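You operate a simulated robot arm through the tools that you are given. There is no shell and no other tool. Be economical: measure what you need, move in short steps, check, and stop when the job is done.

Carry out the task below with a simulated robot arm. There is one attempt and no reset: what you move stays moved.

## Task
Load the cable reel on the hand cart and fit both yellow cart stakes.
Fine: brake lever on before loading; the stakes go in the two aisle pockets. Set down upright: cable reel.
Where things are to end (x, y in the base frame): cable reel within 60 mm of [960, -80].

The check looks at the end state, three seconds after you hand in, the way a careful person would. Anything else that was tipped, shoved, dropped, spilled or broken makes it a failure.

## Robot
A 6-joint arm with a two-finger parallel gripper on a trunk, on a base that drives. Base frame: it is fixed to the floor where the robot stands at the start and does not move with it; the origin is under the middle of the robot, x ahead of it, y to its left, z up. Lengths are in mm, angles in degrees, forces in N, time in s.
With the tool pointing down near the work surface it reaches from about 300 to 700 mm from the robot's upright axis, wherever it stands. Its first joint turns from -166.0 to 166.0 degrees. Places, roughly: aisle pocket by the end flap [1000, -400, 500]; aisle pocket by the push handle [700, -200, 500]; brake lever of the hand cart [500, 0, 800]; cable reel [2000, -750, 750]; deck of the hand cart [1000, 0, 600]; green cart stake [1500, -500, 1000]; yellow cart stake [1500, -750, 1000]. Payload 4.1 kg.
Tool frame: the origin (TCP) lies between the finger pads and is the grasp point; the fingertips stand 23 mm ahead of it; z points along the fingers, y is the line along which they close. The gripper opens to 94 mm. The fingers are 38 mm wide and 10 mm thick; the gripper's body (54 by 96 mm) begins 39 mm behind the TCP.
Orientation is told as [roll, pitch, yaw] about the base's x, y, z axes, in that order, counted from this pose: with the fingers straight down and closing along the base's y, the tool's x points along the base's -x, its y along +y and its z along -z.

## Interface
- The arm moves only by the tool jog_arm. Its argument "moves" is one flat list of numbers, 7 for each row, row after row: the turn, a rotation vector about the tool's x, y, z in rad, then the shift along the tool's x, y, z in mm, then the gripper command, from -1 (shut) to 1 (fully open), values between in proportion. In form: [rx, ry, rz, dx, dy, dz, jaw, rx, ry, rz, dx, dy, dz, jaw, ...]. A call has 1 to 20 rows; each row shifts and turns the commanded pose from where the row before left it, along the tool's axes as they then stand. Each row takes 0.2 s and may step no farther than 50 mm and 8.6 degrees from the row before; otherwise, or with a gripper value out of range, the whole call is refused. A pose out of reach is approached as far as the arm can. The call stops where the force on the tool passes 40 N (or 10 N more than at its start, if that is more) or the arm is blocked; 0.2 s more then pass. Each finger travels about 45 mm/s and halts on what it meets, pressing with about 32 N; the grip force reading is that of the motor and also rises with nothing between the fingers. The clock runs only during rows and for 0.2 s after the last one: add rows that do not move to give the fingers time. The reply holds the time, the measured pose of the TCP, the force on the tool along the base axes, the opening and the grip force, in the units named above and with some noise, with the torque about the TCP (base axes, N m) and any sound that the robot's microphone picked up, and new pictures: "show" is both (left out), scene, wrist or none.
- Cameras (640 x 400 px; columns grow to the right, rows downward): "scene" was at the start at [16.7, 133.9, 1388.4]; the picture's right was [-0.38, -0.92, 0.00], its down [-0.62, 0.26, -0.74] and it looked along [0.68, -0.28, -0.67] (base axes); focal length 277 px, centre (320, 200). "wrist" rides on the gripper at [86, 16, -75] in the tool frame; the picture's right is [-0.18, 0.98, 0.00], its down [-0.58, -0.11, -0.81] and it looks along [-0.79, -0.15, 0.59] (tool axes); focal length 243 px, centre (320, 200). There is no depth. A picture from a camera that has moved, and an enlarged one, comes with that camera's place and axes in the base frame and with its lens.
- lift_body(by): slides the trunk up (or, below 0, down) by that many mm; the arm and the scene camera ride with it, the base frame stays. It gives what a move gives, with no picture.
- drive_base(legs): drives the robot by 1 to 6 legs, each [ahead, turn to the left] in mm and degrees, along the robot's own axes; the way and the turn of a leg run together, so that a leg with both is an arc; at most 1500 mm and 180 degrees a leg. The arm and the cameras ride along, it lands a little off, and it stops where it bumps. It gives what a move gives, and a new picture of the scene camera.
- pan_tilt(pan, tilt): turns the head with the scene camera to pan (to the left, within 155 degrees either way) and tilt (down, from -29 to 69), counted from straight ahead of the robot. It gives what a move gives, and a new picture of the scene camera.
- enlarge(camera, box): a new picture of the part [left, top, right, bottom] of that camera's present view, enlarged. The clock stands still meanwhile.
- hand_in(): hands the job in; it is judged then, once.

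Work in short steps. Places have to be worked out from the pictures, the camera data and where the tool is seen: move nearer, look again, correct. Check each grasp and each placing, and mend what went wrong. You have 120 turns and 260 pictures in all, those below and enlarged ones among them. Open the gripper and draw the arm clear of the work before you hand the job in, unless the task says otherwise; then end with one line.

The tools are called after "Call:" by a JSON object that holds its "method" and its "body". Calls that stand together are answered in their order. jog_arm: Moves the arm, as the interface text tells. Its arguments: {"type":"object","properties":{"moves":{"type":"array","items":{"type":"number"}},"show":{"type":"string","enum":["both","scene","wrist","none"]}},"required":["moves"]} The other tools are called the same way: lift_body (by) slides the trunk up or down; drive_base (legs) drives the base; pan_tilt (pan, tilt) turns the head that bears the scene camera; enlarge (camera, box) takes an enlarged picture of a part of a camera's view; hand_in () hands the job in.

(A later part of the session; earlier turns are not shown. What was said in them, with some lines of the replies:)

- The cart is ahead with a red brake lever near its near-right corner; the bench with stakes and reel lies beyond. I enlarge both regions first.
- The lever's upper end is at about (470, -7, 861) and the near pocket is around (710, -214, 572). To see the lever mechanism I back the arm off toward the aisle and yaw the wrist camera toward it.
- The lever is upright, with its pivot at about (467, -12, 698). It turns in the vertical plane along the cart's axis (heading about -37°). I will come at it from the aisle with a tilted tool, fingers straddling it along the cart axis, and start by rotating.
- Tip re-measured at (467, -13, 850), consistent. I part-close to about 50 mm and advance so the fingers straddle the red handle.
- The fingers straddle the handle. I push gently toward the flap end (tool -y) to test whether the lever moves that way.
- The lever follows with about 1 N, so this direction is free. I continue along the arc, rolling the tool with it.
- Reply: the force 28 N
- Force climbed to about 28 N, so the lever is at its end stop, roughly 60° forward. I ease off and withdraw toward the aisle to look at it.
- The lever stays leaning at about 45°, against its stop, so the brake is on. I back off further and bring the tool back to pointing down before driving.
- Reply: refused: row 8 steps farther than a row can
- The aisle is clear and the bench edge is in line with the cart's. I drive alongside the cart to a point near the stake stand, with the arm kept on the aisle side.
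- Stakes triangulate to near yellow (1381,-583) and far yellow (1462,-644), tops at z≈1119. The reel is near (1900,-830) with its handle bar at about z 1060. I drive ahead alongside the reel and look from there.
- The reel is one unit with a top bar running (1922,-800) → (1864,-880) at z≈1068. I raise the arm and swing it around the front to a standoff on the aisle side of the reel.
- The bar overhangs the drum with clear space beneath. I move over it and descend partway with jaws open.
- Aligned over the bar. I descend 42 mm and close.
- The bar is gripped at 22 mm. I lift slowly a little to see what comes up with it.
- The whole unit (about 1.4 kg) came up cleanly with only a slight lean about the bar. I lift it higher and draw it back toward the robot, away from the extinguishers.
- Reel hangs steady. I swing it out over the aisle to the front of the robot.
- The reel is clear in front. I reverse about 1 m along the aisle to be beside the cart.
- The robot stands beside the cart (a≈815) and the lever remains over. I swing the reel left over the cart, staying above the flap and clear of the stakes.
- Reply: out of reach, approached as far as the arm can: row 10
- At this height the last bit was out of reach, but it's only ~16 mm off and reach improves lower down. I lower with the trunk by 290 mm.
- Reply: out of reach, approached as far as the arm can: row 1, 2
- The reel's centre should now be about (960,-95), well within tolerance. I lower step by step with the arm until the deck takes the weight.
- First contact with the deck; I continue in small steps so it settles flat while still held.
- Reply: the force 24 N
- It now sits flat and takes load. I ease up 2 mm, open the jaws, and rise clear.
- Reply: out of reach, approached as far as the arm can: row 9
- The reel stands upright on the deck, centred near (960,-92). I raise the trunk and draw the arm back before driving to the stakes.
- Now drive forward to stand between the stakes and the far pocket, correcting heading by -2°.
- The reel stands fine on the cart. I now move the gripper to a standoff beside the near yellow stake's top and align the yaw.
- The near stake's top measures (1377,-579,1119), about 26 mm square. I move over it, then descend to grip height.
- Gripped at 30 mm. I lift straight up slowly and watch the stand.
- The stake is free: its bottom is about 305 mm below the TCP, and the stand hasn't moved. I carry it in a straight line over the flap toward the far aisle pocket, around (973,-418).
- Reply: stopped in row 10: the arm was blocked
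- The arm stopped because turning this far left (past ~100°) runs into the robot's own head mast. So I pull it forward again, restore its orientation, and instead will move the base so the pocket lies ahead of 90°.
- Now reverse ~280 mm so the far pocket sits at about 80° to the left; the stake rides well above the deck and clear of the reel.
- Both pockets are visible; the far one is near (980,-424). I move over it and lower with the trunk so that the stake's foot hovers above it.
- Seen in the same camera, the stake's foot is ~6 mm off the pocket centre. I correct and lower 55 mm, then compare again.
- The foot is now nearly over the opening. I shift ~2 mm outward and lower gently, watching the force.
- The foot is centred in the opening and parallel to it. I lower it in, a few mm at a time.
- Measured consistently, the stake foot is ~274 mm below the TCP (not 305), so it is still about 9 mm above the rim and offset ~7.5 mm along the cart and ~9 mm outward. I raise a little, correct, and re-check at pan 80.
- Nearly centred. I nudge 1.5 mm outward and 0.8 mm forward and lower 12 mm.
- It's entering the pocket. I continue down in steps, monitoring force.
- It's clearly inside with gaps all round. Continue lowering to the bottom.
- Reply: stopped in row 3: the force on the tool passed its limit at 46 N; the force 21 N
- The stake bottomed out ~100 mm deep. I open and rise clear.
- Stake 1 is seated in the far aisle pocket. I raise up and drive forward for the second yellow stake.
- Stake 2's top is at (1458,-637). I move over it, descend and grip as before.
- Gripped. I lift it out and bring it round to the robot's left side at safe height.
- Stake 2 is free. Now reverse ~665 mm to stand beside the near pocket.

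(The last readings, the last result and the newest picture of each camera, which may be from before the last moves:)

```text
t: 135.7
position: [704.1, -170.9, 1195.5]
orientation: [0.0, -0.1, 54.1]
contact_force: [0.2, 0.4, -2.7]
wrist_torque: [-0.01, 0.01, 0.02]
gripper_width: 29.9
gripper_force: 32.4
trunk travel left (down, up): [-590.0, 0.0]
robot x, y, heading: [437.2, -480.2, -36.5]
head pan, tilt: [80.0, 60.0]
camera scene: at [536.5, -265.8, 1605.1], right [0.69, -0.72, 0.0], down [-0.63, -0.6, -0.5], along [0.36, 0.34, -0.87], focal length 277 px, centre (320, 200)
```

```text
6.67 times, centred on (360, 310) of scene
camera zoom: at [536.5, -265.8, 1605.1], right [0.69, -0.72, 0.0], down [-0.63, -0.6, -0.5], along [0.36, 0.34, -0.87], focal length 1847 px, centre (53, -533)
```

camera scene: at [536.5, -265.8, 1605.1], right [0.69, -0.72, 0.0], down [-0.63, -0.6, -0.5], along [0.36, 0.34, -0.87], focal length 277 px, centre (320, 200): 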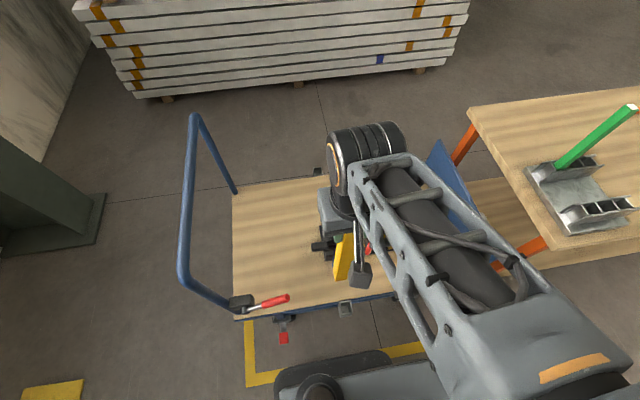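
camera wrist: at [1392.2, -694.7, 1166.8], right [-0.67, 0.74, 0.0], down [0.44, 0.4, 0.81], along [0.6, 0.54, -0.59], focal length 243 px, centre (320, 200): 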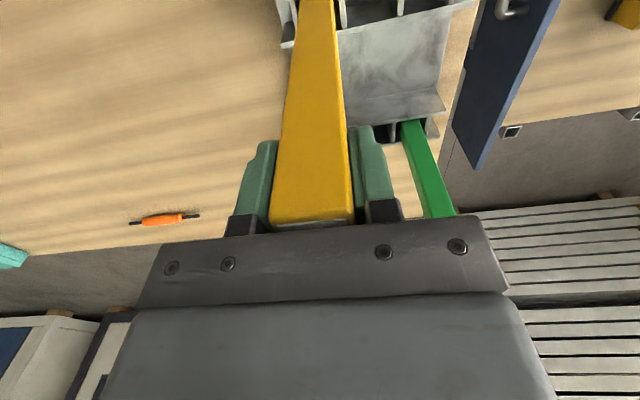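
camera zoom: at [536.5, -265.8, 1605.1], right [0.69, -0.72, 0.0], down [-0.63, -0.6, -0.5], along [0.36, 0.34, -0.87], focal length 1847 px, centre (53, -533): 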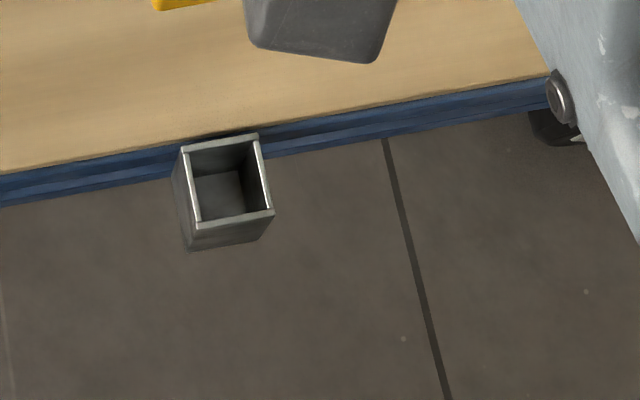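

The pocket opening is visible; I estimate it at (724,-222). I move over it and lower the trunk by 250 mm as before.

Call:
{"method": "jog_arm", "body": {"moves": [0, 0, 0.023, 14, -24, 0, -1, 0, 0, 0, 14, -23.5, 0, -1], "show": "none"}}

Call:
{"method": "lift_body", "body": {"by": -250}}

Call:
{"method": "jog_arm", "body": {"moves": [0, 0, 0, 0, 0, 30, -1, 0, 0, 0, 0, 0, 30, -1, 0, 0, 0, 0, 0, 20, -1, 0, 0, 0, 0, 0, 0, -1], "show": "scene"}}

```text
t: 136.3
position: [725.4, -221.7, 1194.6]
orientation: [0.1, 0.0, 52.7]
contact_force: [-0.3, -0.2, -2.5]
wrist_torque: [0.02, 0.02, 0.01]
gripper_width: 29.9
gripper_force: 31.8
trunk travel left (down, up): [-590.0, 0.0]
robot x, y, heading: [440.3, -482.4, -36.5]
head pan, tilt: [80.0, 60.0]
```

```text
t: 138.9
position: [725.7, -222.3, 944.2]
orientation: [-0.1, -0.1, 52.7]
contact_force: [0.4, 0.2, -1.8]
wrist_torque: [0.04, 0.01, 0.04]
gripper_width: 29.9
gripper_force: 32.0
trunk travel left (down, up): [-340.0, 250.0]
robot x, y, heading: [438.1, -480.0, -36.6]
head pan, tilt: [80.0, 60.0]
```

```text
t: 139.9
position: [728.0, -222.5, 864.4]
orientation: [0.0, -0.2, 52.9]
contact_force: [-0.4, 0.1, -3.3]
wrist_torque: [0.01, -0.03, -0.01]
gripper_width: 30.0
gripper_force: 32.1
trunk travel left (down, up): [-340.0, 250.0]
robot x, y, heading: [437.2, -482.5, -36.5]
head pan, tilt: [80.0, 60.0]
camera scene: at [536.9, -266.0, 1355.1], right [0.69, -0.72, 0.0], down [-0.63, -0.6, -0.5], along [0.36, 0.34, -0.87], focal length 277 px, centre (320, 200)
```

scene: 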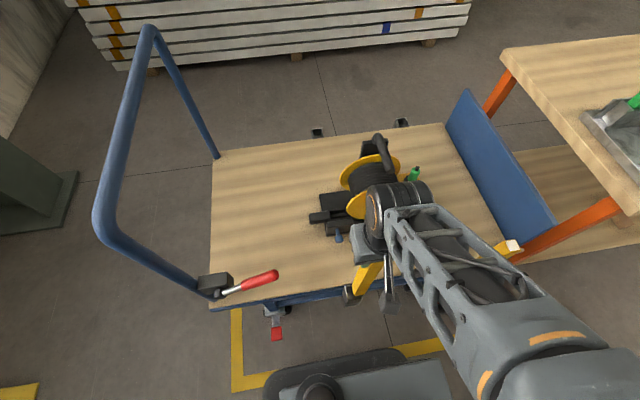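

Call:
{"method": "enlarge", "body": {"camera": "scene", "box": [338, 280, 370, 304]}}

```text
16.00 times, centred on (354, 292) of scene
camera zoom: at [536.9, -266.0, 1355.1], right [0.69, -0.72, 0.0], down [-0.63, -0.6, -0.5], along [0.36, 0.34, -0.87], focal length 4432 px, centre (-224, -1272)
```

zoom: 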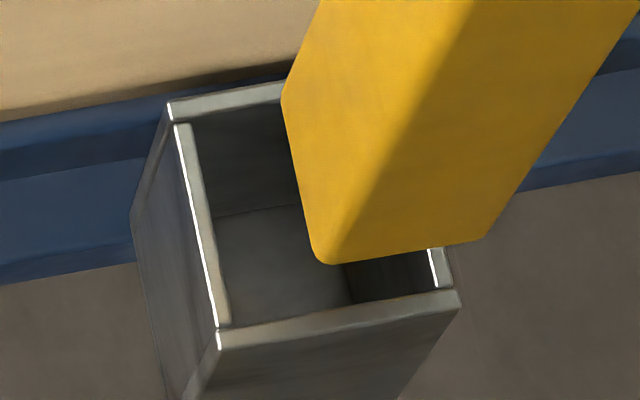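

The foot is ~7.7 mm too far forward and ~4 mm too far out. I correct and lower 25 mm, then re-check.

Call:
{"method": "jog_arm", "body": {"moves": [0, 0, 0, -4, 7.7, 0, -1, 0, 0, 0, 0, 0, 9, -1, 0, 0, 0, 0, 0, 9, -1, 0, 0, 0, 0, 0, 6, -1, 0, 0, 0, 0, 0, 0, -1], "show": "none"}}

Call:
{"method": "enlarge", "body": {"camera": "scene", "box": [338, 280, 370, 304]}}

```text
t: 141.1
position: [721.1, -214.8, 839.9]
orientation: [0.0, 0.0, 52.9]
contact_force: [0.7, -0.3, -2.7]
wrist_torque: [-0.01, -0.04, -0.02]
gripper_width: 29.8
gripper_force: 32.1
trunk travel left (down, up): [-340.0, 250.0]
robot x, y, heading: [438.1, -482.9, -36.2]
head pan, tilt: [80.0, 60.0]
```

```text
16.00 times, centred on (354, 292) of scene
camera zoom: at [536.8, -266.0, 1355.1], right [0.69, -0.72, 0.0], down [-0.63, -0.6, -0.5], along [0.36, 0.34, -0.87], focal length 4432 px, centre (-224, -1272)
```

zoom: 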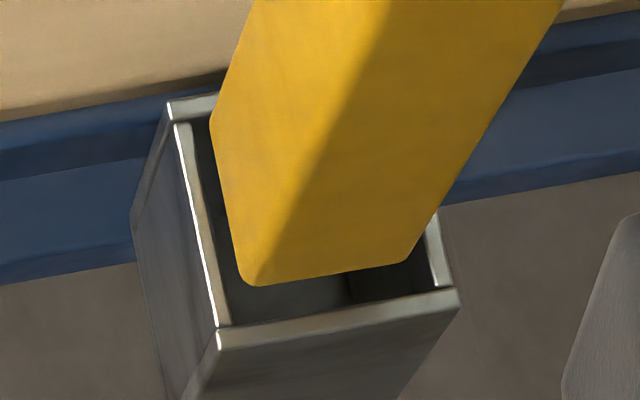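

Call:
{"method": "jog_arm", "body": {"moves": [0, 0, 0, 0, -2, 4, -1, 0, 0, 0, 0, 0, 4, -1, 0, 0, 0, 0, 0, 4, -1, 0, 0, 0, 0, 0, 4, -1, 0, 0, 0, 0, 0, 0, -1], "show": "none"}}

Call:
{"method": "enlarge", "body": {"camera": "scene", "box": [338, 280, 370, 304]}}

```text
t: 142.3
position: [724.9, -215.2, 824.1]
orientation: [0.0, 0.0, 52.8]
contact_force: [-0.3, 0.5, -2.1]
wrist_torque: [0.03, -0.01, 0.01]
gripper_width: 29.8
gripper_force: 31.7
trunk travel left (down, up): [-340.0, 250.0]
robot x, y, heading: [435.5, -481.7, -36.6]
head pan, tilt: [80.0, 60.0]
```

```text
16.00 times, centred on (354, 292) of scene
camera zoom: at [536.8, -266.1, 1355.1], right [0.69, -0.72, 0.0], down [-0.63, -0.6, -0.5], along [0.36, 0.34, -0.87], focal length 4432 px, centre (-224, -1272)
```

zoom: 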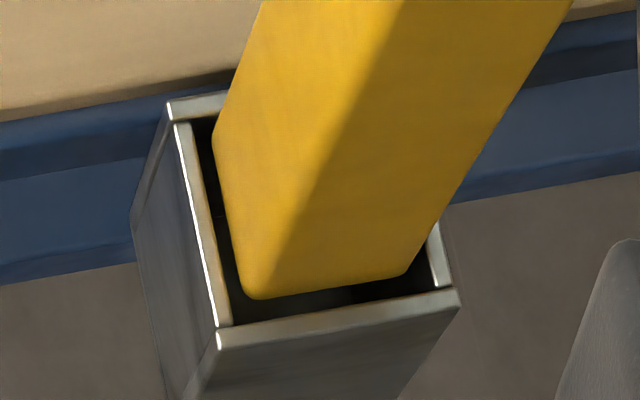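

Well centred and entering. I continue straight down.

Call:
{"method": "jog_arm", "body": {"moves": [0, 0, 0, 0, 0, 4, -1, 0, 0, 0, 0, 0, 4, -1, 0, 0, 0, 0, 0, 4, -1, 0, 0, 0, 0, 0, 4, -1, 0, 0, 0, 0, 0, 4, -1, 0, 0, 0, 0, 0, 4, -1, 0, 0, 0, 0, 0, 4, -1, 0, 0, 0, 0, 0, 4, -1, 0, 0, 0, 0, 0, 0, -1], "show": "none"}}

Call:
{"method": "enlarge", "body": {"camera": "scene", "box": [334, 270, 382, 306]}}

```text
t: 144.3
position: [724.8, -214.4, 792.5]
orientation: [0.0, 0.0, 52.8]
contact_force: [0.3, 0.7, -2.6]
wrist_torque: [0.0, -0.05, 0.01]
gripper_width: 30.0
gripper_force: 31.2
trunk travel left (down, up): [-340.0, 250.0]
robot x, y, heading: [435.1, -480.5, -36.8]
head pan, tilt: [80.0, 60.0]
```

```text
11.11 times, centred on (358, 288) of scene
camera zoom: at [536.8, -266.0, 1355.1], right [0.69, -0.72, 0.0], down [-0.63, -0.6, -0.5], along [0.36, 0.34, -0.87], focal length 3078 px, centre (-102, -778)
```

zoom: 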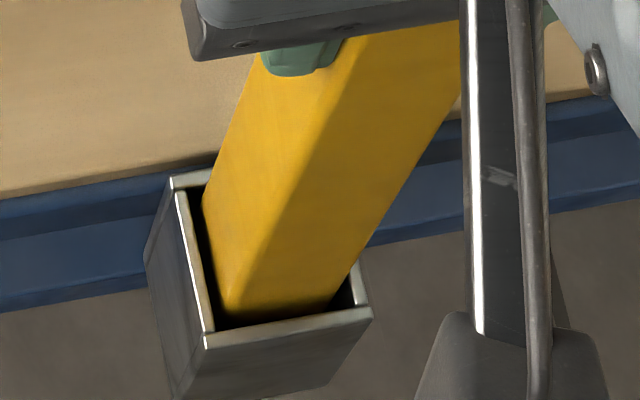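

Call:
{"method": "jog_arm", "body": {"moves": [0, 0, 0, 0, 0, 4, -1, 0, 0, 0, 0, 0, 4, -1, 0, 0, 0, 0, 0, 4, -1, 0, 0, 0, 0, 0, 4, -1, 0, 0, 0, 0, 0, 4, -1, 0, 0, 0, 0, 0, 4, -1, 0, 0, 0, 0, 0, 4, -1, 0, 0, 0, 0, 0, 4, -1, 0, 0, 0, 0, 0, 4, -1, 0, 0, 0, 0, 0, 4, -1, 0, 0, 0, 0, 0, 4, -1, 0, 0, 0, 0, 0, 4, -1, 0, 0, 0, 0, 0, 3, -1, 0, 0, 0, 0, 0, 3, -1, 0, 0, 0, 0, 0, 3, -1, 0, 0, 0, 0, 0, 3, -1, 0, 0, 0, 0, 0, 3, -1], "show": "none"}}

```text
t: 147.9
position: [724.1, -214.4, 731.6]
orientation: [0.0, -0.4, 52.9]
contact_force: [-0.2, 3.3, 24.2]
wrist_torque: [0.51, 0.23, 0.0]
gripper_width: 29.7
gripper_force: 32.0
trunk travel left (down, up): [-340.0, 250.0]
robot x, y, heading: [441.4, -478.0, -36.5]
head pan, tilt: [80.0, 60.0]
```

Stake 2 is seated at the same depth (TCP 731.6, pressing 24 N). I release and rise clear.

Call:
{"method": "jog_arm", "body": {"moves": [0, 0, 0, 0, 0, -2, -1, 0, 0, 0, 0, 0, 0, 0.1, 0, 0, 0, 0, 0, 0, 0.6, 0, 0, 0, 0, 0, 0, 0.6, 0, 0, 0, 0, 0, 0, 0.6, 0, 0, 0, 0, 0, -25, 0.6, 0, 0, 0, 0, 0, -40, 0.6, 0, 0, 0, 0, 0, -40, 0.6], "show": "none"}}

Call:
{"method": "lift_body", "body": {"by": 250}}

Call:
{"method": "drive_base", "body": {"legs": [[0, -15]]}}

```text
t: 149.7
position: [725.9, -217.5, 836.8]
orientation: [0.0, 0.0, 52.8]
contact_force: [-0.2, -0.1, -0.2]
wrist_torque: [0.0, 0.02, -0.02]
gripper_width: 75.1
gripper_force: 0.1
trunk travel left (down, up): [-340.0, 250.0]
robot x, y, heading: [439.7, -478.6, -36.4]
head pan, tilt: [80.0, 60.0]
```

```text
t: 152.3
position: [726.5, -216.7, 1087.4]
orientation: [0.0, -0.1, 52.7]
contact_force: [-0.1, -0.1, -1.1]
wrist_torque: [-0.01, -0.01, 0.03]
gripper_width: 75.2
gripper_force: 0.0
trunk travel left (down, up): [-590.0, 0.0]
robot x, y, heading: [438.0, -477.9, -36.5]
head pan, tilt: [80.0, 60.0]
```

```text
t: 153.6
position: [785.2, -303.5, 1087.3]
orientation: [0.1, -0.1, 37.5]
contact_force: [-0.2, 0.2, 0.0]
wrist_torque: [0.0, -0.01, 0.0]
gripper_width: 75.4
gripper_force: 0.0
trunk travel left (down, up): [-590.0, 0.0]
robot x, y, heading: [438.7, -479.0, -51.5]
head pan, tilt: [80.0, 60.0]
camera scene: at [590.8, -301.7, 1605.5], right [0.47, -0.88, 0.0], down [-0.76, -0.41, -0.5], along [0.44, 0.24, -0.87], focal length 277 px, centre (320, 200)
```

scene: 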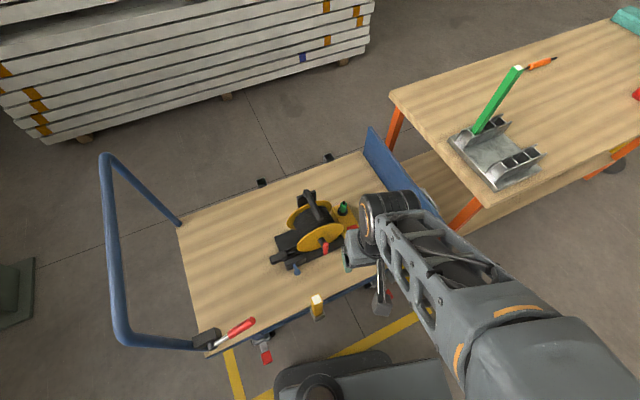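

Both stakes and the reel look right. I swing the arm out over the aisle and take a last look at lever, reel, stakes and bench.

Call:
{"method": "jog_arm", "body": {"moves": [0, 0, 0, 25.3, -36, 0, 0.6, 0, 0, 0, 25.3, -36, 0, 0.6, 0, 0, 0, 25.3, -36, 0, 0.6, 0, 0, 0, 25.3, -36, 0, 0.6, 0, 0, 0, 25.3, -36, 0, 0.6, 0, 0, 0, 25.3, -36, 0, 0.6, 0, 0, 0, 25.3, -36, 0, 0.6, 0, 0, 0, 25.3, -36, 0, 0.6, 0, 0, 0, 25.3, -36, 0, 0.6, 0, 0, 0, 25.3, -36, 0, 0.6, 0, 0, 0, 25.3, -36, 0, 0.6], "show": "scene"}}

Call:
{"method": "enlarge", "body": {"camera": "scene", "box": [170, 180, 450, 360]}}

```text
t: 156.0
position: [806.2, -785.8, 1089.7]
orientation: [0.1, -0.1, 37.5]
contact_force: [0.5, -0.4, 0.3]
wrist_torque: [0.02, -0.04, 0.0]
gripper_width: 75.3
gripper_force: 0.1
trunk travel left (down, up): [-590.0, 0.0]
robot x, y, heading: [440.4, -479.9, -52.0]
head pan, tilt: [80.0, 60.0]
camera scene: at [590.8, -302.5, 1605.6], right [0.47, -0.88, 0.0], down [-0.76, -0.41, -0.5], along [0.44, 0.24, -0.87], focal length 277 px, centre (320, 200)
```

scene: 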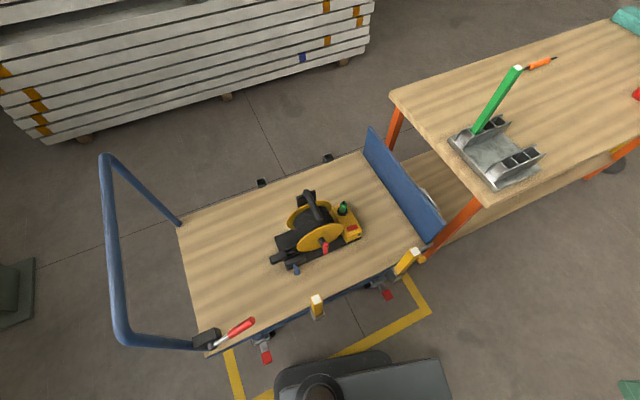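

```text
2.22 times, centred on (310, 270) of scene
camera zoom: at [590.8, -302.5, 1605.6], right [0.47, -0.88, 0.0], down [-0.76, -0.41, -0.5], along [0.44, 0.24, -0.87], focal length 616 px, centre (342, 44)
```

zoom: 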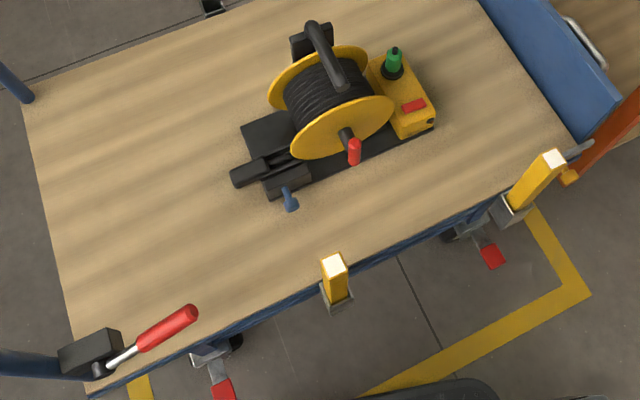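

Last view shows the brake lever over, the reel upright on the deck near (970,-90), and a yellow stake in each aisle pocket. The green stake and bench items are undisturbed, and the arm is clear with the gripper open. Handing in.

Call:
{"method": "hand_in", "body": {}}

```text
The job is handed in.
```

The job is handed in: I pushed the brake lever to its stop before loading, set the reel upright on the deck near (970, -90), and seated a yellow stake in each aisle pocket. I took the lever's stop to be the brake-on position, because there was no click or marking to confirm it.
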